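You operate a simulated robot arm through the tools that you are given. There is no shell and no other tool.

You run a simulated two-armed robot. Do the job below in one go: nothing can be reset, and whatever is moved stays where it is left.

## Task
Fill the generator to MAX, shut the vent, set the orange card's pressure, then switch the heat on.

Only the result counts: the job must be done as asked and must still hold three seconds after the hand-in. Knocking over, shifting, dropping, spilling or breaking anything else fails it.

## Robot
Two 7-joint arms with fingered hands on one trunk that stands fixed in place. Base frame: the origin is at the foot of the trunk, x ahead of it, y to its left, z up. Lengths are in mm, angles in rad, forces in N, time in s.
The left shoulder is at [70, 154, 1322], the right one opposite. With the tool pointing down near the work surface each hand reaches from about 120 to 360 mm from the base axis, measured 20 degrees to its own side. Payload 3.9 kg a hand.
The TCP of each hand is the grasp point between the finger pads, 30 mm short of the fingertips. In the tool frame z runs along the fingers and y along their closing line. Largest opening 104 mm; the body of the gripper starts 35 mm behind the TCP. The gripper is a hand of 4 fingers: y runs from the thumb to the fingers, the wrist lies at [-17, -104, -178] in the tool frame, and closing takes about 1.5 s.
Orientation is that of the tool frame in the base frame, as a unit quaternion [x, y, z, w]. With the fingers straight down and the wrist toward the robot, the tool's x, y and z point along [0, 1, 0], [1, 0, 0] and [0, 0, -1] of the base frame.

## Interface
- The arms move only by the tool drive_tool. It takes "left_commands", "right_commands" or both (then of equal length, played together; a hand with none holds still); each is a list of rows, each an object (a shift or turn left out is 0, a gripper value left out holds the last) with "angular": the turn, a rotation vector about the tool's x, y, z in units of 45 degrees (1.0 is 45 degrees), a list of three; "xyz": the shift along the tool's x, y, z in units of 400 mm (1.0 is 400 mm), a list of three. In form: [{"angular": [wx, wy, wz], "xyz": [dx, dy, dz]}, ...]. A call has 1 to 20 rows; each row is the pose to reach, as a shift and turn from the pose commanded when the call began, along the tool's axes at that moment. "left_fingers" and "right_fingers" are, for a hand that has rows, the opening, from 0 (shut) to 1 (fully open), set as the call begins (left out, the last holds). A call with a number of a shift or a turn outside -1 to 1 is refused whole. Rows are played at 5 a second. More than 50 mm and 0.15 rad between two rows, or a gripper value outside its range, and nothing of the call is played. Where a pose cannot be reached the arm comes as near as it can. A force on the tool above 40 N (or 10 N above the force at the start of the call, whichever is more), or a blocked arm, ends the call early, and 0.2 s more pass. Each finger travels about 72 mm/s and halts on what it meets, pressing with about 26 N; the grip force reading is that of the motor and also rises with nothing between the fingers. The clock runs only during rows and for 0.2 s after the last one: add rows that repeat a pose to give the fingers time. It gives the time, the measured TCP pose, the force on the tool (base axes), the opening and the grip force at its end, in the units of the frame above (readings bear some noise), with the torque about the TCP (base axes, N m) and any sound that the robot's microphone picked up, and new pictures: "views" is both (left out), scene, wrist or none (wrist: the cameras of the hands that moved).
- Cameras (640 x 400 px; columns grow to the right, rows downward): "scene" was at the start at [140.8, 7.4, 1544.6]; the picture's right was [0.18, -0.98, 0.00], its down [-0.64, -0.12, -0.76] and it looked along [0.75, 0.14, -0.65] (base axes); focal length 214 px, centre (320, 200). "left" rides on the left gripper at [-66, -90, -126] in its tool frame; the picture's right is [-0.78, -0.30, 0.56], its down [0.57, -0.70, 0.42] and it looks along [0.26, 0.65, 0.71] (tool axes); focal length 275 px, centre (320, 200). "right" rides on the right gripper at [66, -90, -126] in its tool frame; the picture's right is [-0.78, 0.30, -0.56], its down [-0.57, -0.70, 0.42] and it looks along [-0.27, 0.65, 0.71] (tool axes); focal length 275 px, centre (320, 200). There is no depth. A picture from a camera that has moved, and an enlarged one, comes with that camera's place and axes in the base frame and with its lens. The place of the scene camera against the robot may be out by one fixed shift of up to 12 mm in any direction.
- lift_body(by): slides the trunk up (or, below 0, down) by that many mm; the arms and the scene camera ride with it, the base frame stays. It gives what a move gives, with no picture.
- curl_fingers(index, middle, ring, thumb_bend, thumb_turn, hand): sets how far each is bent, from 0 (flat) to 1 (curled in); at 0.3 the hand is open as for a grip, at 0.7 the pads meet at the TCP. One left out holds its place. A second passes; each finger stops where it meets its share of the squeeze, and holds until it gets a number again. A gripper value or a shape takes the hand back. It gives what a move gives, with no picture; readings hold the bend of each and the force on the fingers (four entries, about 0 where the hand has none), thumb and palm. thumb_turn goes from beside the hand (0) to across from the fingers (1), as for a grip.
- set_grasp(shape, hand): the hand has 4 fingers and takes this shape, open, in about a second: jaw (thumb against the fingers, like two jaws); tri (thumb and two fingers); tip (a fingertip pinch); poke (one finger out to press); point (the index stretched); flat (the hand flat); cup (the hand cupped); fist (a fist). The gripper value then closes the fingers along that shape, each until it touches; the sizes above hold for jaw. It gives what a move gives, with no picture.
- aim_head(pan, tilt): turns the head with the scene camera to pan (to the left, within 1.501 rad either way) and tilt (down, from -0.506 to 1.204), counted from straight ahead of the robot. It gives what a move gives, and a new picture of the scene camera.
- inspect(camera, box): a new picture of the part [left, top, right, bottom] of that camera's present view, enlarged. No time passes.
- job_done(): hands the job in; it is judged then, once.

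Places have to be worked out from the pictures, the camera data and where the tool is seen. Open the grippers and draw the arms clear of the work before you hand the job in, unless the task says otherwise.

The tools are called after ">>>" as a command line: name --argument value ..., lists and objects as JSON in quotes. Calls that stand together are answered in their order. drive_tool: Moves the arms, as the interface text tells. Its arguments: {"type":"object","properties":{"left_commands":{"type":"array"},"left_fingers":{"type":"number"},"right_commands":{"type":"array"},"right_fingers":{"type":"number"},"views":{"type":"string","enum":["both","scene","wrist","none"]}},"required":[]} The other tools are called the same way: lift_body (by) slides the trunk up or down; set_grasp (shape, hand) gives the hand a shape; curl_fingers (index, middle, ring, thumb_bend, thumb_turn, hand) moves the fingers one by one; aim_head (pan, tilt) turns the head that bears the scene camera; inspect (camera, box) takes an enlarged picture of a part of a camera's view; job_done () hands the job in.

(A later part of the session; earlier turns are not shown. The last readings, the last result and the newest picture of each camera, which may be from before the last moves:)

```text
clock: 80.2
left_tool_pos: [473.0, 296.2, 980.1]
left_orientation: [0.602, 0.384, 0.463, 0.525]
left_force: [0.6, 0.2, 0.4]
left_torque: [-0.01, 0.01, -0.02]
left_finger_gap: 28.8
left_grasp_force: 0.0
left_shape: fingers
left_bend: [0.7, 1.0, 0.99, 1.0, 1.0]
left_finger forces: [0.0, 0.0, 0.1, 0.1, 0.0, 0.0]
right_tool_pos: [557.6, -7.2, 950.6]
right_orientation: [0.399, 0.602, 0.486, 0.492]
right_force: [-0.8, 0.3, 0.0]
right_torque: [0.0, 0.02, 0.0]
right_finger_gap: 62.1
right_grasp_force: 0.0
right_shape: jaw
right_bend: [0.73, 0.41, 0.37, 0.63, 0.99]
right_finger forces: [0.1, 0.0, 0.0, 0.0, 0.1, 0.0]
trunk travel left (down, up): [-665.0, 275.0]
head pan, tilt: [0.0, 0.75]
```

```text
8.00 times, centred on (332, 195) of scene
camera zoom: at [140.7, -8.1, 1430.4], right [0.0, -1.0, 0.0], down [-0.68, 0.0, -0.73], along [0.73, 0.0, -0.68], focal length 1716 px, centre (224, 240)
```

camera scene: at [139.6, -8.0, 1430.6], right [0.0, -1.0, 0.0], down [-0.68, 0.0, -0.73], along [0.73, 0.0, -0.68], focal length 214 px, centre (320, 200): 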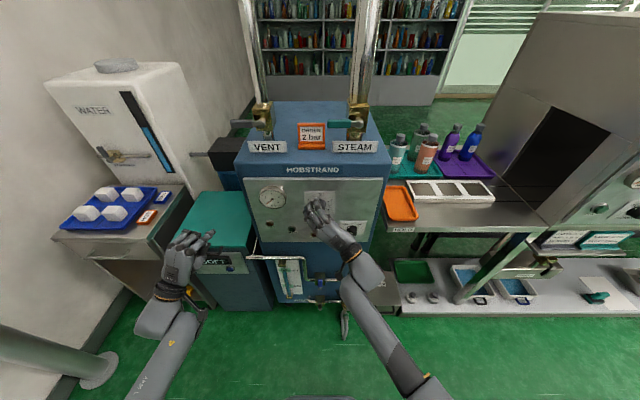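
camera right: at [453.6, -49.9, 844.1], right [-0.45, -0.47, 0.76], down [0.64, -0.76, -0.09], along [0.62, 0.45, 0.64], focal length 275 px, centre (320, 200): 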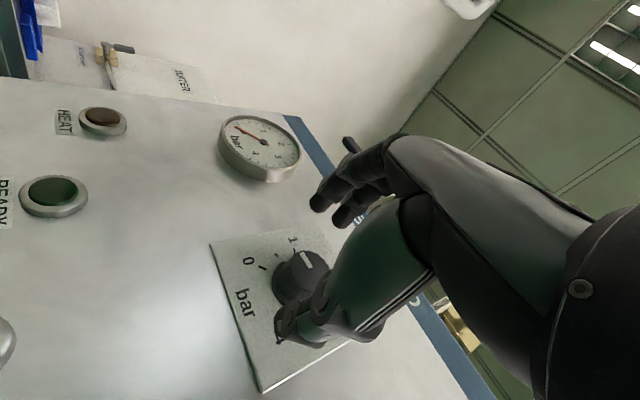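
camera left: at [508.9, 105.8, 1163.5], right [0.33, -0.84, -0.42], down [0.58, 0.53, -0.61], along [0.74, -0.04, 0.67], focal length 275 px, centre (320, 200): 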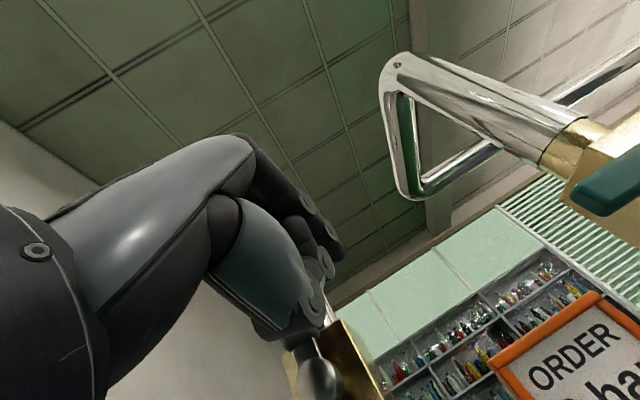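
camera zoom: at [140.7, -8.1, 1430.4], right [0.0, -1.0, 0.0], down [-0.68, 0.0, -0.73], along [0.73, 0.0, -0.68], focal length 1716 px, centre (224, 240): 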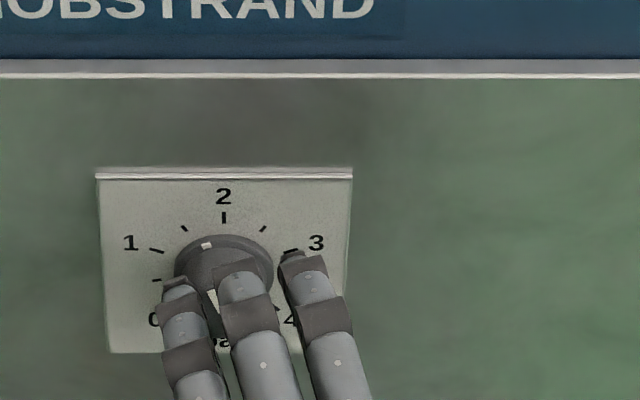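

The pointer now reads about 20° short of 2 (flange mark between 1.5 and 2 in both views). I counter-rotate the open hand by 32° and recentre in front of the knob for a second, shorter turn.

>>> drive_tool --right_commands '[{"angular": [0.029, 0, -0.139], "xyz": [0.0025, 0.003, 0.004]}, {"angular": [0.057, 0, -0.278], "xyz": [0.005, 0.006, 0.008]}, {"angular": [0.086, 0.001, -0.418], "xyz": [0.0075, 0.009, 0.012]}, {"angular": [0.114, 0.001, -0.557], "xyz": [0.01, 0.012, 0.016]}, {"angular": [0.143, 0.002, -0.696], "xyz": [0.0125, 0.015, 0.0205]}, {"angular": [0.143, 0.002, -0.696], "xyz": [0.0125, 0.015, 0.0205]}]' --right_fingers 0.55 --views "none"

>>> inspect --camera "left" --box '[400, 50, 640, 250]'

>>> inspect --camera "right" --box '[160, 120, 480, 360]'

>>> inspect --camera "scene" --box '[300, 170, 364, 220]'

```text
clock: 81.6
left_tool_pos: [474.3, 297.2, 979.8]
left_orientation: [0.602, 0.384, 0.463, 0.525]
left_force: [0.9, 0.0, 0.3]
left_torque: [-0.01, -0.01, 0.01]
left_finger_gap: 29.0
left_grasp_force: 0.0
left_shape: fingers
left_bend: [0.7, 1.0, 0.99, 1.0, 1.0]
left_finger forces: [0.0, 0.1, 0.0, 0.0, 0.0, 0.1]
right_tool_pos: [562.5, 2.0, 955.7]
right_orientation: [0.249, 0.714, 0.303, 0.58]
right_force: [-0.1, 0.6, 0.5]
right_torque: [0.0, -0.04, 0.01]
right_finger_gap: 57.5
right_grasp_force: 0.1
right_shape: jaw
right_bend: [0.73, 0.42, 0.39, 0.66, 0.99]
right_finger forces: [0.0, 0.0, 0.0, 0.0, 0.0, 0.1]
trunk travel left (down, up): [-665.0, 275.0]
head pan, tilt: [0.0, 0.75]
```

```text
2.00 times, centred on (520, 150) of left
camera zoom: at [337.7, 282.5, 882.3], right [0.33, -0.84, -0.42], down [0.58, 0.53, -0.61], along [0.74, -0.05, 0.67], focal length 551 px, centre (-80, 300)
```

zoom: 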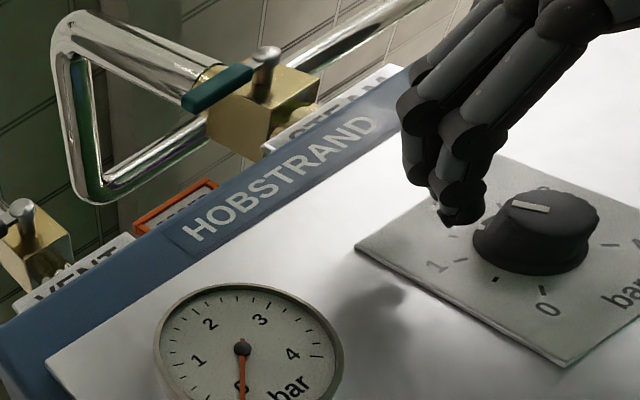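

```text
1.67 times, centred on (320, 240) of right
camera zoom: at [427.2, -30.4, 864.1], right [-0.39, -0.42, 0.82], down [0.53, -0.83, -0.18], along [0.76, 0.36, 0.55], focal length 459 px, centre (320, 133)
```

zoom: 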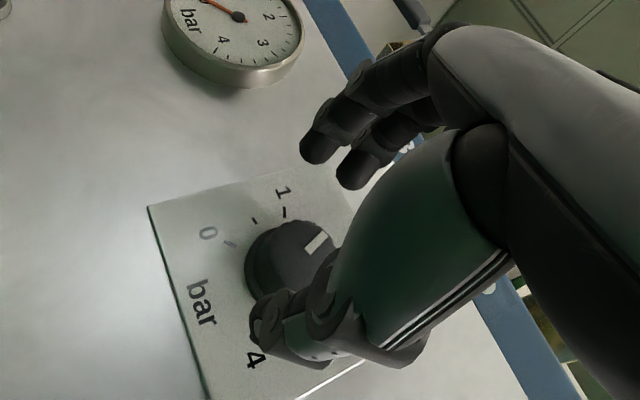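

```text
8.00 times, centred on (332, 195) of scene
camera zoom: at [140.0, -7.6, 1430.5], right [0.0, -1.0, 0.0], down [-0.68, 0.0, -0.73], along [0.73, 0.0, -0.68], focal length 1716 px, centre (224, 240)
```

zoom: 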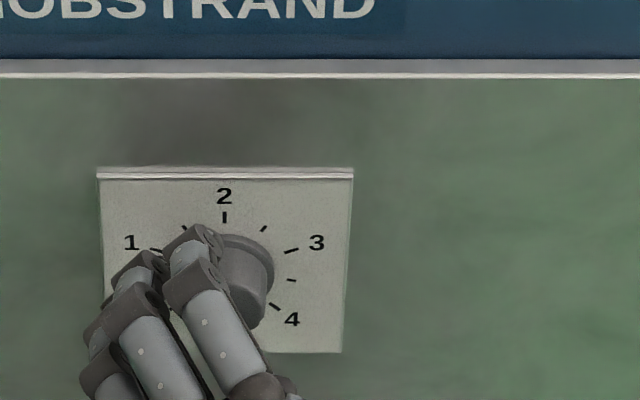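

Hand is centred again at roll about −44°. I advance 28 mm over the knob with the opening at 52 mm.

>>> drive_tool --right_commands '[{"xyz": [-0.005, -0.0015, 0.023]}, {"xyz": [-0.01, -0.003, 0.047]}, {"xyz": [-0.015, -0.0045, 0.07]}, {"xyz": [-0.015, -0.0045, 0.07]}]' --right_fingers 0.5 --views "none"

>>> drive_tool --right_commands '[{"xyz": [0, 0, 0]}, {"xyz": [0, 0, 0]}, {"xyz": [0, 0, 0]}, {"xyz": [0, 0, 0]}, {"xyz": [0, 0, 0]}]' --right_fingers 0.2 --views "none"

>>> inspect --camera "left" --box '[400, 50, 640, 250]'

>>> inspect --camera "right" --box '[160, 120, 480, 360]'

```text
clock: 82.6
left_tool_pos: [472.8, 297.0, 979.5]
left_orientation: [0.601, 0.384, 0.464, 0.525]
left_force: [-0.5, 0.1, 0.7]
left_torque: [0.01, -0.02, 0.0]
left_finger_gap: 29.1
left_grasp_force: 0.0
left_shape: fingers
left_bend: [0.7, 1.0, 0.99, 1.0, 1.0]
left_finger forces: [0.1, 0.0, 0.0, 0.0, 0.0, 0.0]
right_tool_pos: [590.4, 1.0, 954.5]
right_orientation: [0.251, 0.713, 0.304, 0.58]
right_force: [-4.1, 0.2, 0.5]
right_torque: [0.02, -0.16, 0.0]
right_finger_gap: 52.5
right_grasp_force: 0.0
right_shape: jaw
right_bend: [0.74, 0.44, 0.41, 0.68, 1.0]
right_finger forces: [0.0, 0.0, 3.4, 0.0, 0.0, 0.1]
trunk travel left (down, up): [-665.0, 275.0]
head pan, tilt: [0.0, 0.75]
```

```text
clock: 83.8
left_tool_pos: [474.1, 296.7, 979.1]
left_orientation: [0.602, 0.384, 0.463, 0.525]
left_force: [-0.1, 0.0, -0.9]
left_torque: [0.03, -0.04, 0.0]
left_finger_gap: 28.9
left_grasp_force: 0.1
left_shape: fingers
left_bend: [0.7, 1.0, 0.99, 1.0, 1.0]
left_finger forces: [0.0, 0.0, 0.0, 0.0, 0.0, 0.0]
right_tool_pos: [591.4, -0.5, 953.8]
right_orientation: [0.25, 0.714, 0.304, 0.579]
right_force: [-2.1, -0.3, -2.9]
right_torque: [0.02, 0.01, 0.05]
right_finger_gap: 25.8
right_grasp_force: 26.1
right_shape: jaw
right_bend: [0.73, 0.55, 0.72, 0.74, 1.0]
right_finger forces: [12.8, 9.7, 0.0, 0.1, 21.6, 0.1]
trunk travel left (down, up): [-665.0, 275.0]
head pan, tilt: [0.0, 0.75]
```

```text
2.00 times, centred on (520, 150) of left
camera zoom: at [337.9, 282.2, 882.3], right [0.33, -0.84, -0.42], down [0.58, 0.53, -0.61], along [0.74, -0.05, 0.67], focal length 551 px, centre (-80, 300)
```

zoom: 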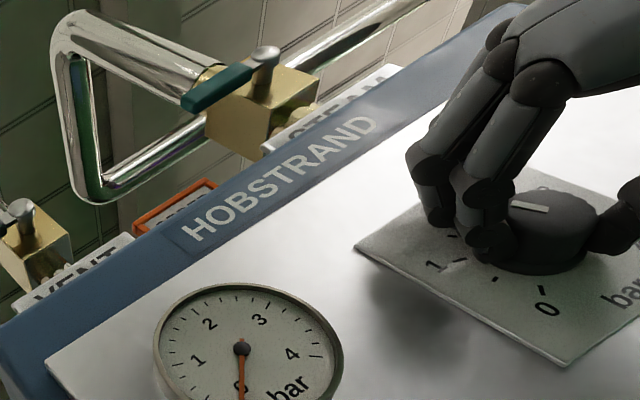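

```text
1.67 times, centred on (320, 240) of right
camera zoom: at [455.4, -33.9, 862.7], right [-0.39, -0.43, 0.82], down [0.53, -0.83, -0.18], along [0.76, 0.36, 0.55], focal length 459 px, centre (320, 133)
```

zoom: 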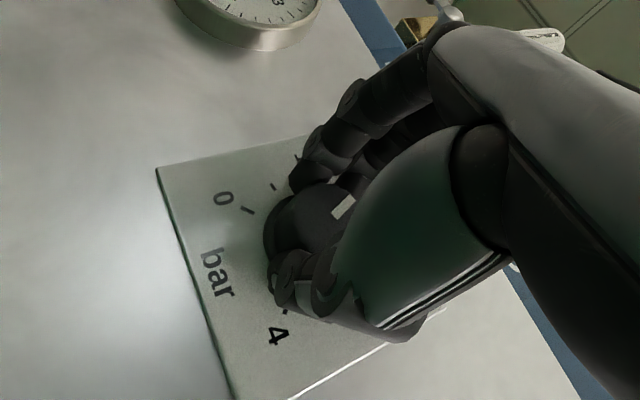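

Gripped again with little side load, pointer still about 20° short of 2. I turn 20° clockwise and look before releasing.

>>> drive_tool --right_commands '[{"angular": [-0.0225, 0.0005, 0.109]}, {"angular": [-0.045, 0.001, 0.218]}, {"angular": [-0.0675, 0.0015, 0.326]}, {"angular": [-0.09, 0.002, 0.435]}, {"angular": [-0.09, 0.002, 0.435]}]' --views "none"

>>> inspect --camera "left" --box '[480, 80, 640, 200]'

>>> inspect --camera "right" --box '[160, 120, 480, 360]'

>>> inspect --camera "scene" --box '[300, 170, 364, 220]'

```text
clock: 85.0
left_tool_pos: [473.3, 297.3, 978.8]
left_orientation: [0.602, 0.384, 0.464, 0.525]
left_force: [-0.2, 0.5, -0.6]
left_torque: [0.01, -0.01, 0.01]
left_finger_gap: 28.9
left_grasp_force: 0.0
left_shape: fingers
left_bend: [0.7, 1.0, 0.99, 1.0, 1.0]
left_finger forces: [0.0, 0.0, 0.1, 0.0, 0.0, 0.1]
right_tool_pos: [591.0, -0.1, 954.3]
right_orientation: [0.348, 0.65, 0.423, 0.527]
right_force: [-4.8, -2.0, -6.0]
right_torque: [-0.04, 0.12, -0.06]
right_finger_gap: 25.4
right_grasp_force: 26.0
right_shape: jaw
right_bend: [0.73, 0.55, 0.72, 0.74, 1.0]
right_finger forces: [12.2, 10.0, 0.0, 0.0, 25.0, 0.0]
trunk travel left (down, up): [-665.0, 275.0]
head pan, tilt: [0.0, 0.75]
```

```text
3.33 times, centred on (560, 140) of left
camera zoom: at [337.8, 281.9, 882.4], right [0.33, -0.84, -0.42], down [0.58, 0.53, -0.61], along [0.74, -0.05, 0.67], focal length 918 px, centre (-480, 400)
```

zoom: 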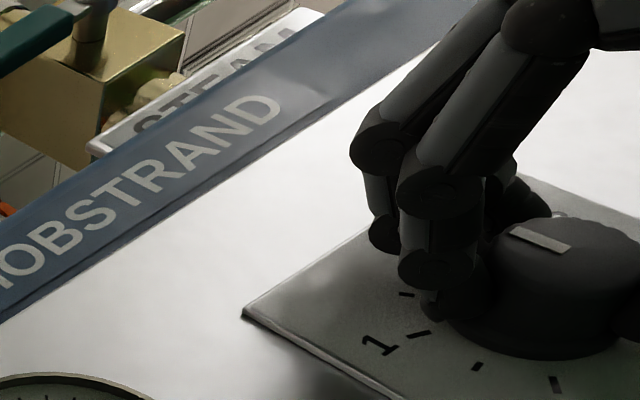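

```text
1.67 times, centred on (320, 240) of right
camera zoom: at [455.6, 0.6, 856.8], right [-0.39, -0.68, 0.62], down [0.53, -0.72, -0.46], along [0.76, 0.15, 0.64], focal length 459 px, centre (320, 133)
```

zoom: 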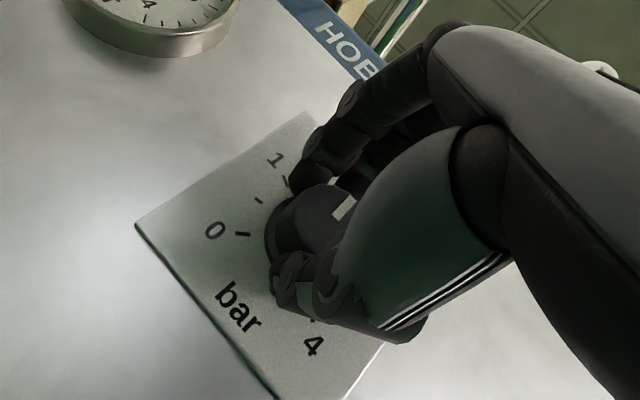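

```text
8.00 times, centred on (332, 195) of scene
camera zoom: at [140.1, -8.5, 1430.5], right [0.0, -1.0, 0.0], down [-0.68, 0.0, -0.73], along [0.73, 0.0, -0.68], focal length 1716 px, centre (224, 240)
```

zoom: 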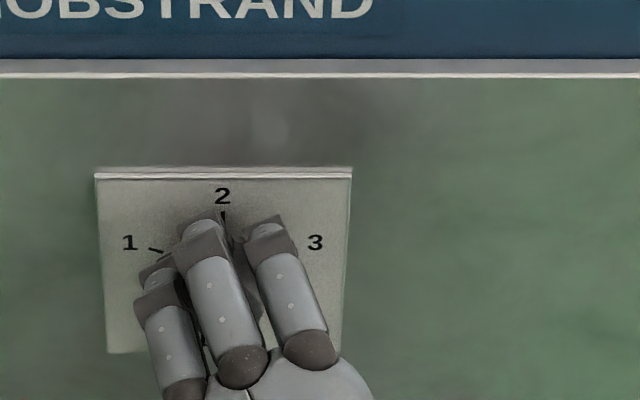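

The pointer looks nearly at 2. I zoom in further to judge the angle precisely before releasing.

>>> inspect --camera "left" --box '[580, 120, 640, 180]'

>>> inspect --camera "scene" --box '[308, 185, 338, 215]'

>>> inspect --camera "right" --box '[280, 180, 360, 260]'

```text
6.67 times, centred on (610, 150) of left
camera zoom: at [337.8, 281.9, 882.4], right [0.33, -0.84, -0.42], down [0.58, 0.53, -0.61], along [0.74, -0.05, 0.67], focal length 1835 px, centre (-1613, 533)
```

zoom: 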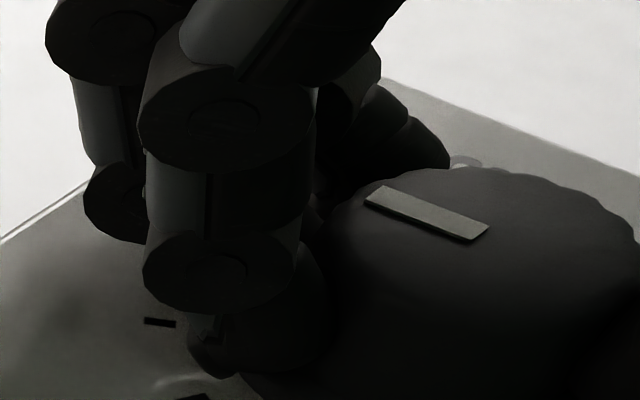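

```text
13.33 times, centred on (323, 200) of scene
camera zoom: at [140.1, -8.5, 1430.5], right [0.0, -1.0, 0.0], down [-0.68, 0.0, -0.73], along [0.73, 0.0, -0.68], focal length 2860 px, centre (280, 200)
```

zoom: 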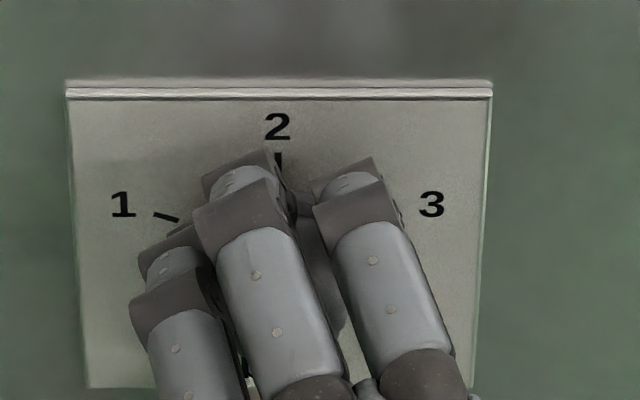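

```text
5.00 times, centred on (320, 220) of right
camera zoom: at [455.6, 0.6, 856.8], right [-0.39, -0.68, 0.62], down [0.53, -0.72, -0.46], along [0.76, 0.15, 0.64], focal length 1376 px, centre (320, 100)
```

zoom: 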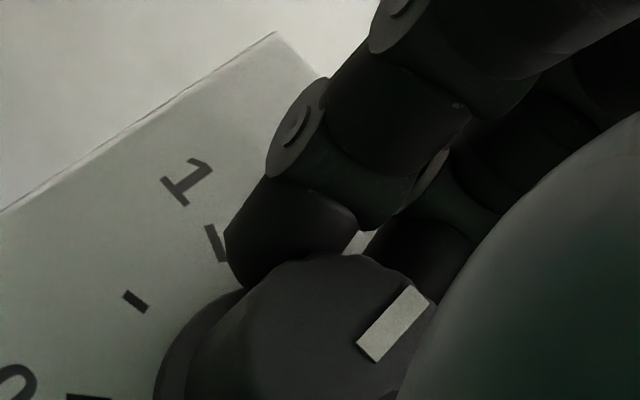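

Working out the pointer's direction in the left camera gives about 3.4° short of 2. I add a 4° turn and check again.

>>> drive_tool --right_commands '[{"angular": [-0.018, 0.0006, 0.087]}, {"angular": [-0.018, 0.0006, 0.087]}, {"angular": [-0.018, 0.0006, 0.087]}]' --views "none"

>>> inspect --camera "left" --box '[580, 120, 640, 180]'

```text
clock: 85.8
left_tool_pos: [473.4, 296.1, 979.8]
left_orientation: [0.602, 0.384, 0.463, 0.525]
left_force: [-0.9, -0.3, -0.3]
left_torque: [-0.01, -0.02, -0.02]
left_finger_gap: 28.9
left_grasp_force: 0.1
left_shape: fingers
left_bend: [0.7, 1.0, 0.99, 1.0, 1.0]
left_finger forces: [0.1, 0.0, 0.0, 0.0, 0.0, 0.0]
right_tool_pos: [591.2, -0.1, 953.7]
right_orientation: [0.366, 0.634, 0.445, 0.515]
right_force: [-5.1, -2.8, -7.9]
right_torque: [-0.02, 0.09, -0.07]
right_finger_gap: 25.4
right_grasp_force: 25.4
right_shape: jaw
right_bend: [0.73, 0.55, 0.72, 0.74, 1.0]
right_finger forces: [12.1, 9.8, 0.1, 0.0, 25.6, 0.0]
trunk travel left (down, up): [-665.0, 275.0]
head pan, tilt: [0.0, 0.75]
```

```text
6.67 times, centred on (610, 150) of left
camera zoom: at [337.8, 281.9, 882.5], right [0.33, -0.84, -0.42], down [0.58, 0.53, -0.61], along [0.74, -0.05, 0.67], focal length 1835 px, centre (-1613, 533)
```

zoom: 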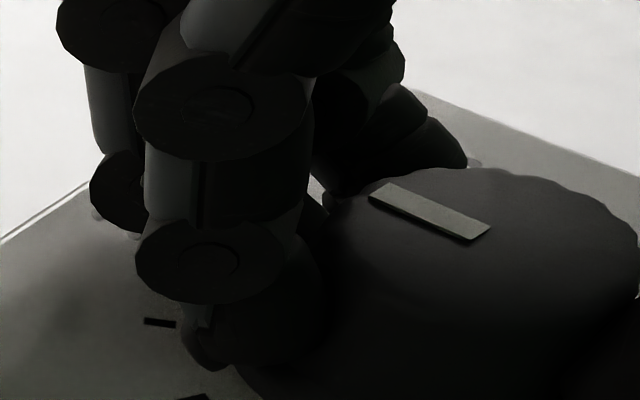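

The pointer is now within about 1° of 2. I open the fingers in place and look again.

>>> drive_tool --right_commands '[{"xyz": [0, 0, 0]}, {"xyz": [0, 0, 0]}, {"xyz": [0, 0, 0]}, {"xyz": [0, 0, 0]}]' --right_fingers 0.5 --views "none"

>>> inspect --camera "left" --box '[580, 120, 640, 180]'

>>> inspect --camera "scene" --box '[308, 185, 338, 215]'

```text
clock: 86.8
left_tool_pos: [473.0, 298.8, 979.8]
left_orientation: [0.601, 0.385, 0.463, 0.525]
left_force: [0.6, 0.0, -0.8]
left_torque: [0.02, 0.0, 0.01]
left_finger_gap: 28.9
left_grasp_force: 0.0
left_shape: fingers
left_bend: [0.7, 1.0, 0.99, 1.0, 1.0]
left_finger forces: [0.0, 0.1, 0.0, 0.0, 0.0, 0.0]
right_tool_pos: [591.1, 1.6, 956.1]
right_orientation: [0.365, 0.634, 0.446, 0.515]
right_force: [-3.9, -0.2, 0.5]
right_torque: [-0.03, -0.16, -0.07]
right_finger_gap: 51.6
right_grasp_force: 0.1
right_shape: jaw
right_bend: [0.74, 0.44, 0.4, 0.69, 1.0]
right_finger forces: [0.1, 0.1, 3.9, 0.0, 0.0, 0.0]
trunk travel left (down, up): [-665.0, 275.0]
head pan, tilt: [0.0, 0.75]
```

```text
6.67 times, centred on (610, 150) of left
camera zoom: at [337.1, 282.5, 882.7], right [0.33, -0.84, -0.42], down [0.58, 0.53, -0.61], along [0.74, -0.04, 0.67], focal length 1835 px, centre (-1613, 533)
```

zoom: 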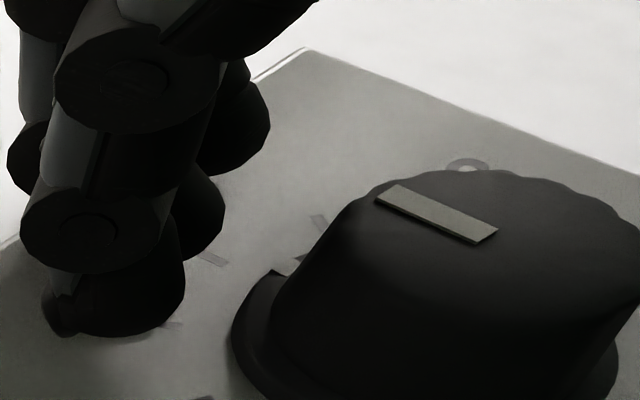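

```text
13.33 times, centred on (323, 200) of scene
camera zoom: at [139.0, -7.7, 1430.6], right [0.0, -1.0, 0.0], down [-0.68, 0.0, -0.73], along [0.73, 0.0, -0.68], focal length 2860 px, centre (280, 200)
```

zoom: 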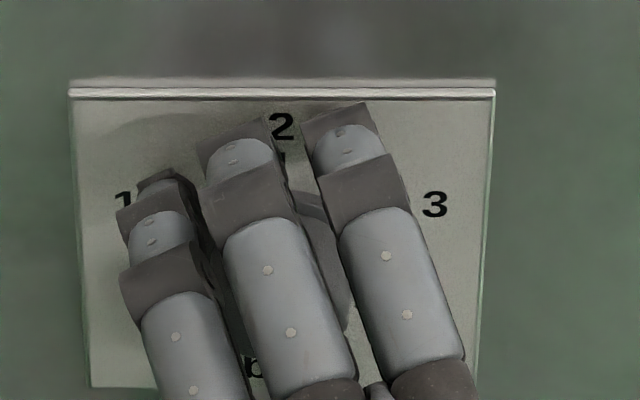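

After release the pointer reads about 1° past 2, very close. I draw the hand straight back and then aside to check the dial from the front.

>>> drive_tool --right_commands '[{"xyz": [0.01, 0, -0.049]}, {"xyz": [0.02, 0, -0.098]}, {"xyz": [-0.036, -0.026, -0.173]}, {"xyz": [-0.123, -0.06, -0.217]}, {"xyz": [-0.21, -0.094, -0.26]}]' --views "both"

>>> inspect --camera "scene" --box '[303, 180, 343, 220]'

>>> inspect --camera "left" --box '[540, 100, 640, 200]'

```text
clock: 88.0
left_tool_pos: [473.4, 296.1, 980.0]
left_orientation: [0.603, 0.383, 0.463, 0.525]
left_force: [-0.8, -0.2, 0.4]
left_torque: [0.01, 0.0, 0.01]
left_finger_gap: 28.7
left_grasp_force: 0.1
left_shape: fingers
left_bend: [0.7, 1.0, 0.99, 1.0, 1.0]
left_finger forces: [0.1, 0.0, 0.0, 0.0, 0.1, 0.0]
right_tool_pos: [506.2, -108.3, 953.3]
right_orientation: [0.366, 0.634, 0.446, 0.515]
right_force: [-0.7, -0.3, 0.0]
right_torque: [0.04, -0.01, 0.03]
right_finger_gap: 51.8
right_grasp_force: 0.1
right_shape: jaw
right_bend: [0.74, 0.44, 0.41, 0.69, 1.0]
right_finger forces: [0.0, 0.1, 0.1, 0.0, 0.0, 0.1]
trunk travel left (down, up): [-665.0, 275.0]
head pan, tilt: [0.0, 0.75]
camera scene: at [139.5, -9.3, 1430.6], right [0.0, -1.0, 0.0], down [-0.68, 0.0, -0.73], along [0.73, 0.0, -0.68], focal length 214 px, centre (320, 200)
camera right: at [370.4, -102.1, 856.5], right [-0.39, -0.72, 0.57], down [0.53, -0.68, -0.5], along [0.76, 0.11, 0.65], focal length 275 px, centre (320, 200)
```

scene: 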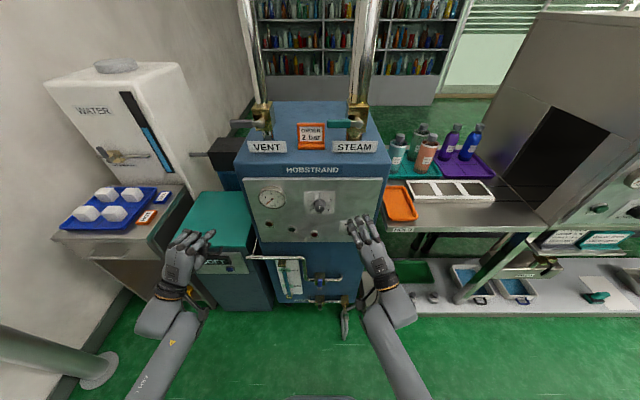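
right: 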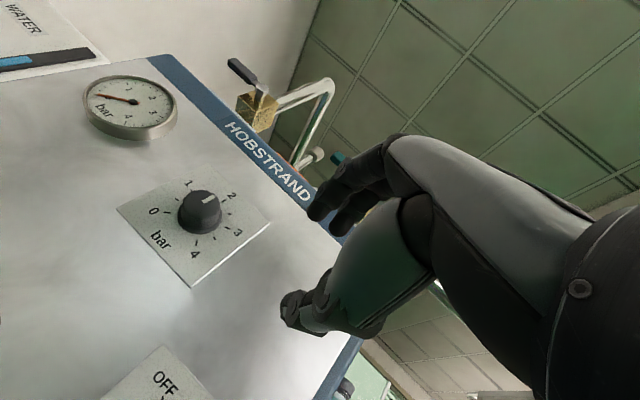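

```text
10.00 times, centred on (323, 200) of scene
camera zoom: at [139.5, -9.3, 1430.6], right [0.0, -1.0, 0.0], down [-0.68, 0.0, -0.73], along [0.73, 0.0, -0.68], focal length 2145 px, centre (290, 200)
```

zoom: 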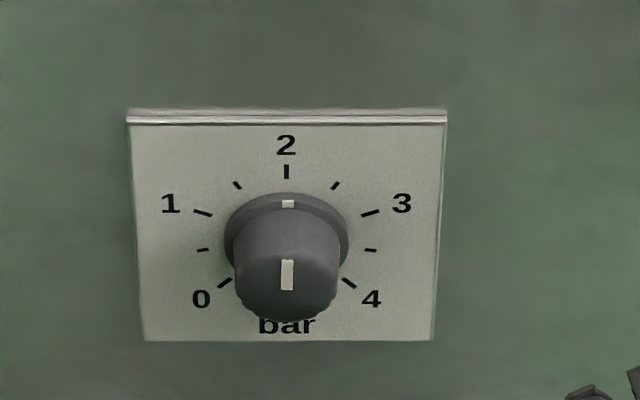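

```text
4.00 times, centred on (590, 150) of left
camera zoom: at [337.5, 281.4, 882.8], right [0.33, -0.84, -0.42], down [0.58, 0.53, -0.61], along [0.74, -0.05, 0.67], focal length 1101 px, centre (-760, 400)
```

zoom: 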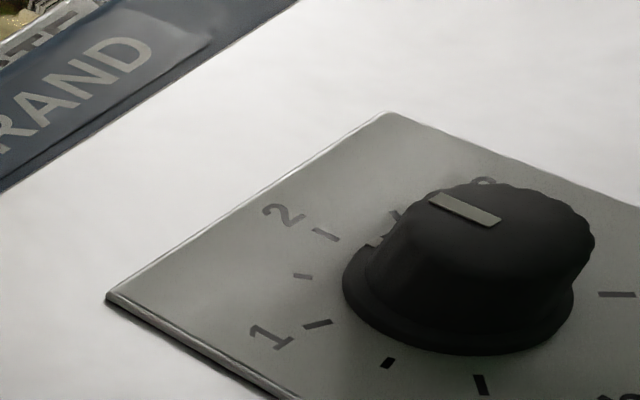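

The dial reads exactly 2 bar. Next the HEAT switch: I lower the trunk 100 mm so the right hand comes level with it, staying well in front of the panel.

>>> lift_body --by -100

>>> aim_head --pan -0.1 --tilt 0.75

>>> inspect --camera "scene" --box '[290, 170, 410, 245]'

>>> inspect --camera "right" --box '[100, 100, 420, 300]'

>>> inspect --camera "left" --box '[400, 0, 640, 200]'

```text
clock: 89.3
left_tool_pos: [473.3, 296.8, 878.8]
left_orientation: [0.602, 0.384, 0.464, 0.525]
left_force: [-0.6, 0.1, -0.7]
left_torque: [0.0, 0.02, -0.01]
left_finger_gap: 29.0
left_grasp_force: 0.0
left_shape: fingers
left_bend: [0.7, 1.0, 0.99, 1.0, 1.0]
left_finger forces: [0.1, 0.0, 0.1, 0.0, 0.0, 0.0]
right_tool_pos: [508.0, -107.0, 852.4]
right_orientation: [0.365, 0.635, 0.446, 0.515]
right_force: [-0.1, -0.5, -0.2]
right_torque: [0.0, 0.02, -0.02]
right_finger_gap: 51.9
right_grasp_force: 0.0
right_shape: jaw
right_bend: [0.74, 0.44, 0.41, 0.69, 1.0]
right_finger forces: [0.0, 0.1, 0.1, 0.1, 0.1, 0.0]
trunk travel left (down, up): [-565.0, 375.0]
head pan, tilt: [0.0, 0.75]
```

```text
clock: 90.0
left_tool_pos: [473.9, 297.0, 879.1]
left_orientation: [0.602, 0.384, 0.462, 0.526]
left_force: [0.4, -0.2, -0.3]
left_torque: [0.0, 0.0, -0.02]
left_finger_gap: 29.0
left_grasp_force: 0.0
left_shape: fingers
left_bend: [0.7, 1.0, 0.99, 1.0, 1.0]
left_finger forces: [0.0, 0.1, 0.1, 0.1, 0.0, 0.0]
right_tool_pos: [506.7, -108.1, 854.2]
right_orientation: [0.366, 0.634, 0.445, 0.515]
right_force: [0.4, -0.7, -0.2]
right_torque: [-0.04, 0.0, 0.0]
right_finger_gap: 52.0
right_grasp_force: 0.0
right_shape: jaw
right_bend: [0.74, 0.44, 0.41, 0.69, 1.0]
right_finger forces: [0.0, 0.1, 0.0, 0.0, 0.0, 0.0]
trunk travel left (down, up): [-565.0, 375.0]
head pan, tilt: [-0.099, 0.75]
camera scene: at [139.7, -16.1, 1330.5], right [-0.1, -1.0, 0.0], down [-0.68, 0.07, -0.73], along [0.73, -0.07, -0.68], focal length 214 px, centre (320, 200)
```

scene: 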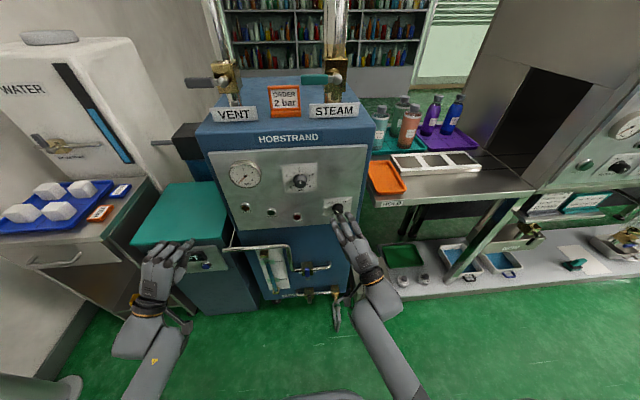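

```text
5.33 times, centred on (350, 208) of scene
camera zoom: at [139.7, -16.1, 1330.5], right [-0.1, -1.0, 0.0], down [-0.68, 0.07, -0.73], along [0.73, -0.07, -0.68], focal length 1144 px, centre (160, 160)
```

zoom: 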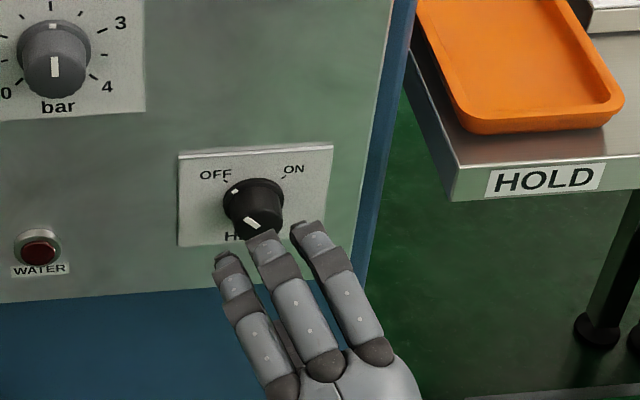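

```text
2.00 times, centred on (260, 200) of right
camera zoom: at [370.9, -101.1, 756.2], right [-0.39, -0.72, 0.57], down [0.53, -0.68, -0.5], along [0.76, 0.11, 0.65], focal length 551 px, centre (440, 200)
```

zoom: 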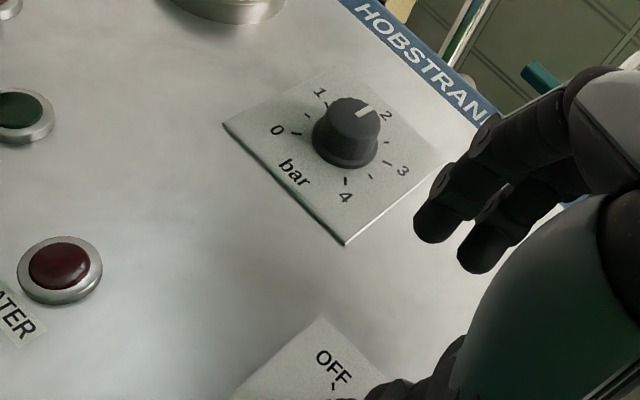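

```text
2.00 times, centred on (520, 100) of left
camera zoom: at [337.8, 282.3, 782.4], right [0.33, -0.84, -0.42], down [0.58, 0.53, -0.61], along [0.74, -0.05, 0.67], focal length 551 px, centre (-80, 400)
```

zoom: 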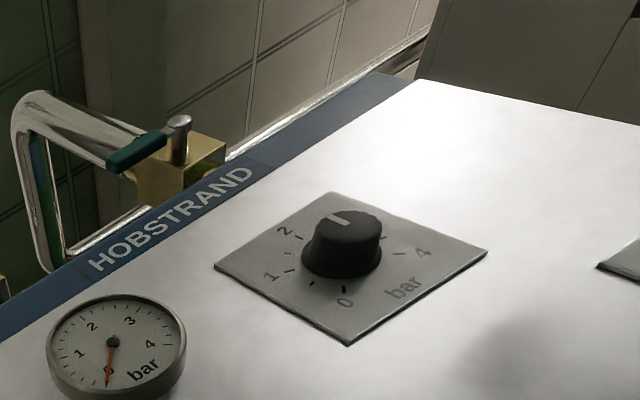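

Relative to the pressure knob, the HEAT knob axis is about 112 mm right and 119 mm lower: about (y=-109, z=835), pointer at OFF. I counter-rotate the open right hand by 42° and bring it in front of this knob.

>>> drive_tool --right_commands '[{"angular": [0.031, 0, -0.152], "xyz": [-0.001, -0.007, 0.014]}, {"angular": [0.063, -0.001, -0.304], "xyz": [-0.002, -0.015, 0.028]}, {"angular": [0.094, -0.0015, -0.456], "xyz": [-0.003, -0.022, 0.041]}, {"angular": [0.125, -0.002, -0.609], "xyz": [-0.004, -0.029, 0.055]}, {"angular": [0.157, -0.0025, -0.761], "xyz": [-0.0055, -0.037, 0.069]}, {"angular": [0.188, -0.003, -0.913], "xyz": [-0.0065, -0.044, 0.083]}, {"angular": [0.188, -0.003, -0.913], "xyz": [-0.0065, -0.044, 0.083]}]' --right_fingers 0.55 --views "both"

>>> inspect --camera "right" --box '[160, 120, 480, 360]'

>>> inspect --camera "scene" --box '[310, 185, 374, 235]'

```text
clock: 91.6
left_tool_pos: [472.3, 296.1, 879.5]
left_orientation: [0.602, 0.384, 0.463, 0.525]
left_force: [-0.2, 0.1, 0.0]
left_torque: [0.02, 0.03, -0.01]
left_finger_gap: 29.1
left_grasp_force: 0.1
left_shape: fingers
left_bend: [0.7, 1.0, 0.99, 1.0, 1.0]
left_finger forces: [0.1, 0.1, 0.0, 0.1, 0.1, 0.0]
right_tool_pos: [539.6, -110.7, 835.5]
right_orientation: [0.157, 0.752, 0.189, 0.612]
right_force: [0.3, -0.1, -1.6]
right_torque: [0.02, -0.01, -0.03]
right_finger_gap: 56.7
right_grasp_force: 0.0
right_shape: jaw
right_bend: [0.73, 0.43, 0.39, 0.66, 0.99]
right_finger forces: [0.0, 0.0, 0.0, 0.0, 0.1, 0.1]
trunk travel left (down, up): [-565.0, 375.0]
head pan, tilt: [-0.099, 0.75]
camera scene: at [139.5, -16.0, 1330.5], right [-0.1, -0.99, 0.0], down [-0.68, 0.07, -0.73], along [0.73, -0.07, -0.68], focal length 214 px, centre (320, 200)
camera right: at [403.7, -170.4, 758.7], right [-0.39, -0.15, 0.91], down [0.53, -0.84, 0.08], along [0.76, 0.51, 0.41], focal length 275 px, centre (320, 200)
```

scene: 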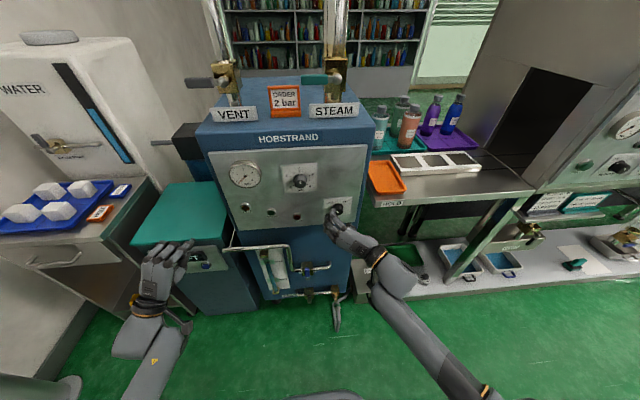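
right: 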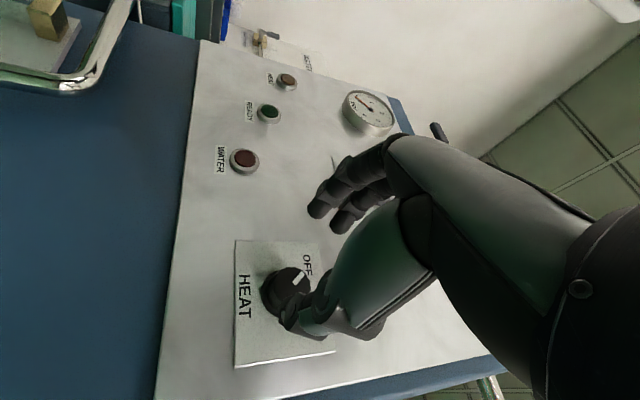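

```text
1.67 times, centred on (320, 240) of right
camera zoom: at [403.7, -170.4, 758.7], right [-0.39, -0.15, 0.91], down [0.53, -0.84, 0.08], along [0.76, 0.51, 0.41], focal length 459 px, centre (320, 133)
```

zoom: 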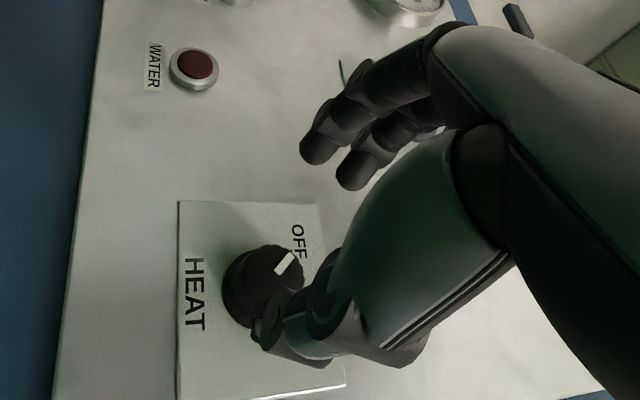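

```text
8.00 times, centred on (342, 210) of scene
camera zoom: at [139.5, -16.0, 1330.5], right [-0.1, -0.99, 0.0], down [-0.68, 0.07, -0.73], along [0.73, -0.07, -0.68], focal length 1716 px, centre (144, 120)
```

zoom: 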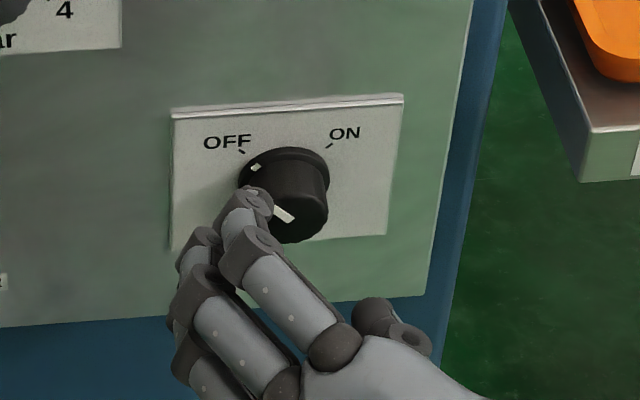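

The right camera puts the HEAT knob axis at about (y=-112, z=833), nearly on the hand's axis. I advance over it with the opening at 52 mm.

>>> drive_tool --right_commands '[{"xyz": [-0.008, -0.0015, 0.031]}, {"xyz": [-0.0155, -0.003, 0.0625]}, {"xyz": [-0.023, -0.0045, 0.094]}, {"xyz": [-0.03, -0.006, 0.122]}, {"xyz": [-0.03, -0.006, 0.122]}]' --right_fingers 0.5 --views "none"

>>> inspect --camera "right" --box '[160, 120, 480, 360]'

>>> inspect --camera "scene" --box '[310, 185, 374, 235]'

```text
clock: 92.8
left_tool_pos: [474.1, 296.3, 880.1]
left_orientation: [0.602, 0.384, 0.463, 0.525]
left_force: [0.9, 0.0, 0.1]
left_torque: [0.01, 0.02, -0.02]
left_finger_gap: 29.1
left_grasp_force: 0.1
left_shape: fingers
left_bend: [0.7, 1.0, 0.99, 1.0, 1.0]
left_finger forces: [0.0, 0.0, 0.0, 0.0, 0.0, 0.1]
right_tool_pos: [590.5, -113.4, 836.9]
right_orientation: [0.157, 0.752, 0.189, 0.612]
right_force: [0.7, -0.3, -0.2]
right_torque: [0.01, 0.0, -0.01]
right_finger_gap: 52.5
right_grasp_force: 0.0
right_shape: jaw
right_bend: [0.74, 0.44, 0.41, 0.68, 1.0]
right_finger forces: [0.0, 0.0, 0.1, 0.0, 0.0, 0.1]
trunk travel left (down, up): [-565.0, 375.0]
head pan, tilt: [-0.099, 0.75]
```

```text
1.67 times, centred on (320, 240) of right
camera zoom: at [454.1, -173.0, 759.9], right [-0.39, -0.15, 0.91], down [0.53, -0.84, 0.08], along [0.76, 0.51, 0.41], focal length 459 px, centre (320, 133)
```

zoom: 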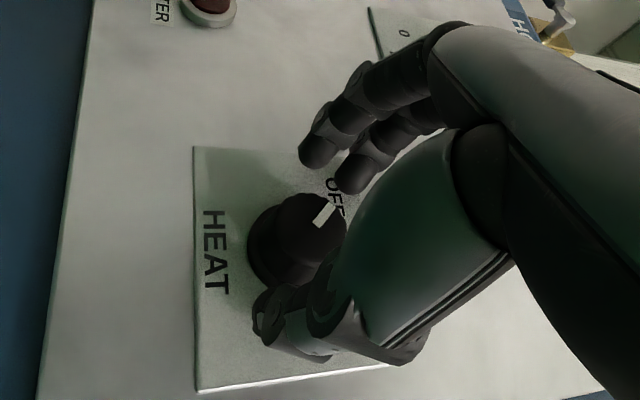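

```text
8.00 times, centred on (342, 210) of scene
camera zoom: at [139.4, -16.2, 1330.5], right [-0.1, -0.99, 0.0], down [-0.68, 0.07, -0.73], along [0.73, -0.07, -0.68], focal length 1716 px, centre (144, 120)
```

zoom: 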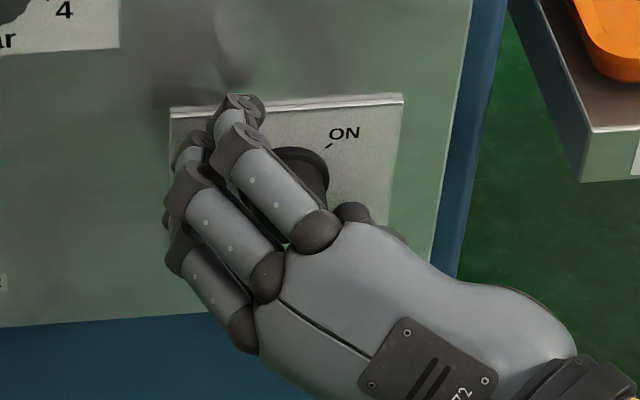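

No contact and the knob sits between fingers and thumb. I close on it.

>>> drive_tool --right_commands '[{"xyz": [0, 0, 0]}, {"xyz": [0, 0, 0]}, {"xyz": [0, 0, 0]}, {"xyz": [0, 0, 0]}, {"xyz": [0, 0, 0]}]' --right_fingers 0.15 --views "none"

>>> inspect --camera "right" --box '[160, 120, 480, 360]'

```text
clock: 94.0
left_tool_pos: [473.3, 295.1, 878.2]
left_orientation: [0.602, 0.384, 0.464, 0.524]
left_force: [-0.4, 0.2, -0.6]
left_torque: [-0.02, -0.01, -0.04]
left_finger_gap: 28.8
left_grasp_force: 0.0
left_shape: fingers
left_bend: [0.7, 1.0, 0.99, 1.0, 1.0]
left_finger forces: [0.1, 0.1, 0.0, 0.0, 0.0, 0.1]
right_tool_pos: [589.3, -114.4, 835.6]
right_orientation: [0.157, 0.753, 0.189, 0.61]
right_force: [-2.0, -10.3, -6.1]
right_torque: [-0.05, 0.21, -0.31]
right_finger_gap: 21.2
right_grasp_force: 26.4
right_shape: jaw
right_bend: [0.73, 0.6, 0.71, 0.73, 1.0]
right_finger forces: [12.0, 5.6, 0.0, 0.0, 29.0, 0.1]
trunk travel left (down, up): [-565.0, 375.0]
head pan, tilt: [-0.099, 0.75]
```

```text
1.67 times, centred on (320, 240) of right
camera zoom: at [454.4, -174.5, 758.8], right [-0.39, -0.15, 0.91], down [0.53, -0.85, 0.08], along [0.76, 0.51, 0.41], focal length 459 px, centre (320, 133)
```

zoom: 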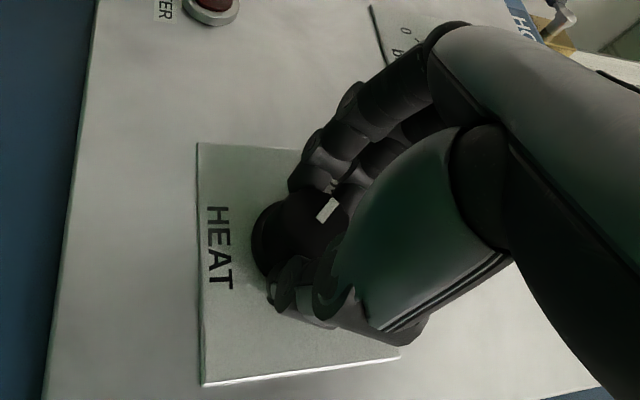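

Firm grip on the switch. I turn it clockwise, first 45°.

>>> drive_tool --right_commands '[{"angular": [-0.034, 0.001, 0.163]}, {"angular": [-0.067, 0.002, 0.327]}, {"angular": [-0.101, 0.0025, 0.49]}, {"angular": [-0.135, 0.003, 0.653]}, {"angular": [-0.168, 0.004, 0.817]}, {"angular": [-0.202, 0.005, 0.98]}, {"angular": [-0.202, 0.005, 0.98]}]' --views "none"

>>> inspect --camera "right" --box '[160, 120, 480, 360]'

>>> inspect --camera "scene" --box '[310, 185, 374, 235]'

```text
clock: 95.6
left_tool_pos: [474.0, 295.1, 878.9]
left_orientation: [0.603, 0.383, 0.463, 0.524]
left_force: [0.0, -0.3, 0.1]
left_torque: [0.02, -0.04, 0.01]
left_finger_gap: 29.0
left_grasp_force: 0.0
left_shape: fingers
left_bend: [0.7, 1.0, 0.99, 1.0, 1.0]
left_finger forces: [0.0, 0.1, 0.0, 0.0, 0.0, 0.1]
right_tool_pos: [591.6, -116.2, 834.2]
right_orientation: [0.381, 0.622, 0.464, 0.503]
right_force: [-4.8, -14.5, -12.3]
right_torque: [-0.12, 0.5, -0.38]
right_finger_gap: 21.4
right_grasp_force: 25.9
right_shape: jaw
right_bend: [0.73, 0.61, 0.71, 0.72, 1.0]
right_finger forces: [9.7, 7.6, 0.1, 0.1, 33.0, 0.1]
trunk travel left (down, up): [-565.0, 375.0]
head pan, tilt: [-0.099, 0.75]
```

```text
1.67 times, centred on (320, 240) of right
camera zoom: at [454.2, -103.3, 738.3], right [-0.39, -0.75, 0.53], down [0.53, -0.65, -0.54], along [0.76, 0.07, 0.65], focal length 459 px, centre (320, 133)
```

zoom: 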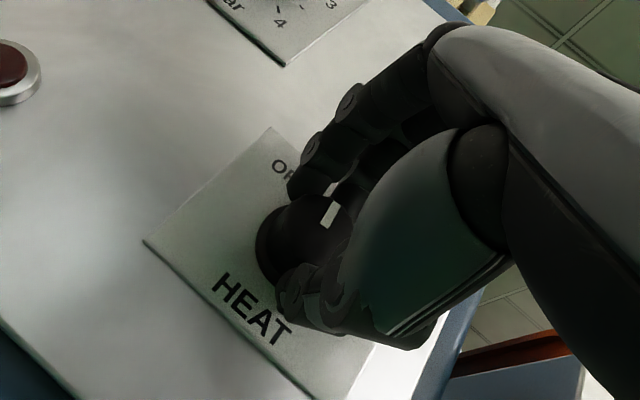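

```text
8.00 times, centred on (342, 210) of scene
camera zoom: at [140.8, -19.5, 1330.3], right [-0.1, -0.99, 0.0], down [-0.68, 0.07, -0.73], along [0.73, -0.07, -0.68], focal length 1716 px, centre (144, 120)
```

zoom: 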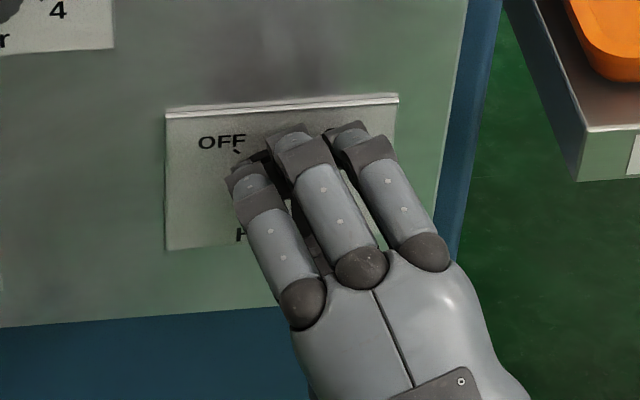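

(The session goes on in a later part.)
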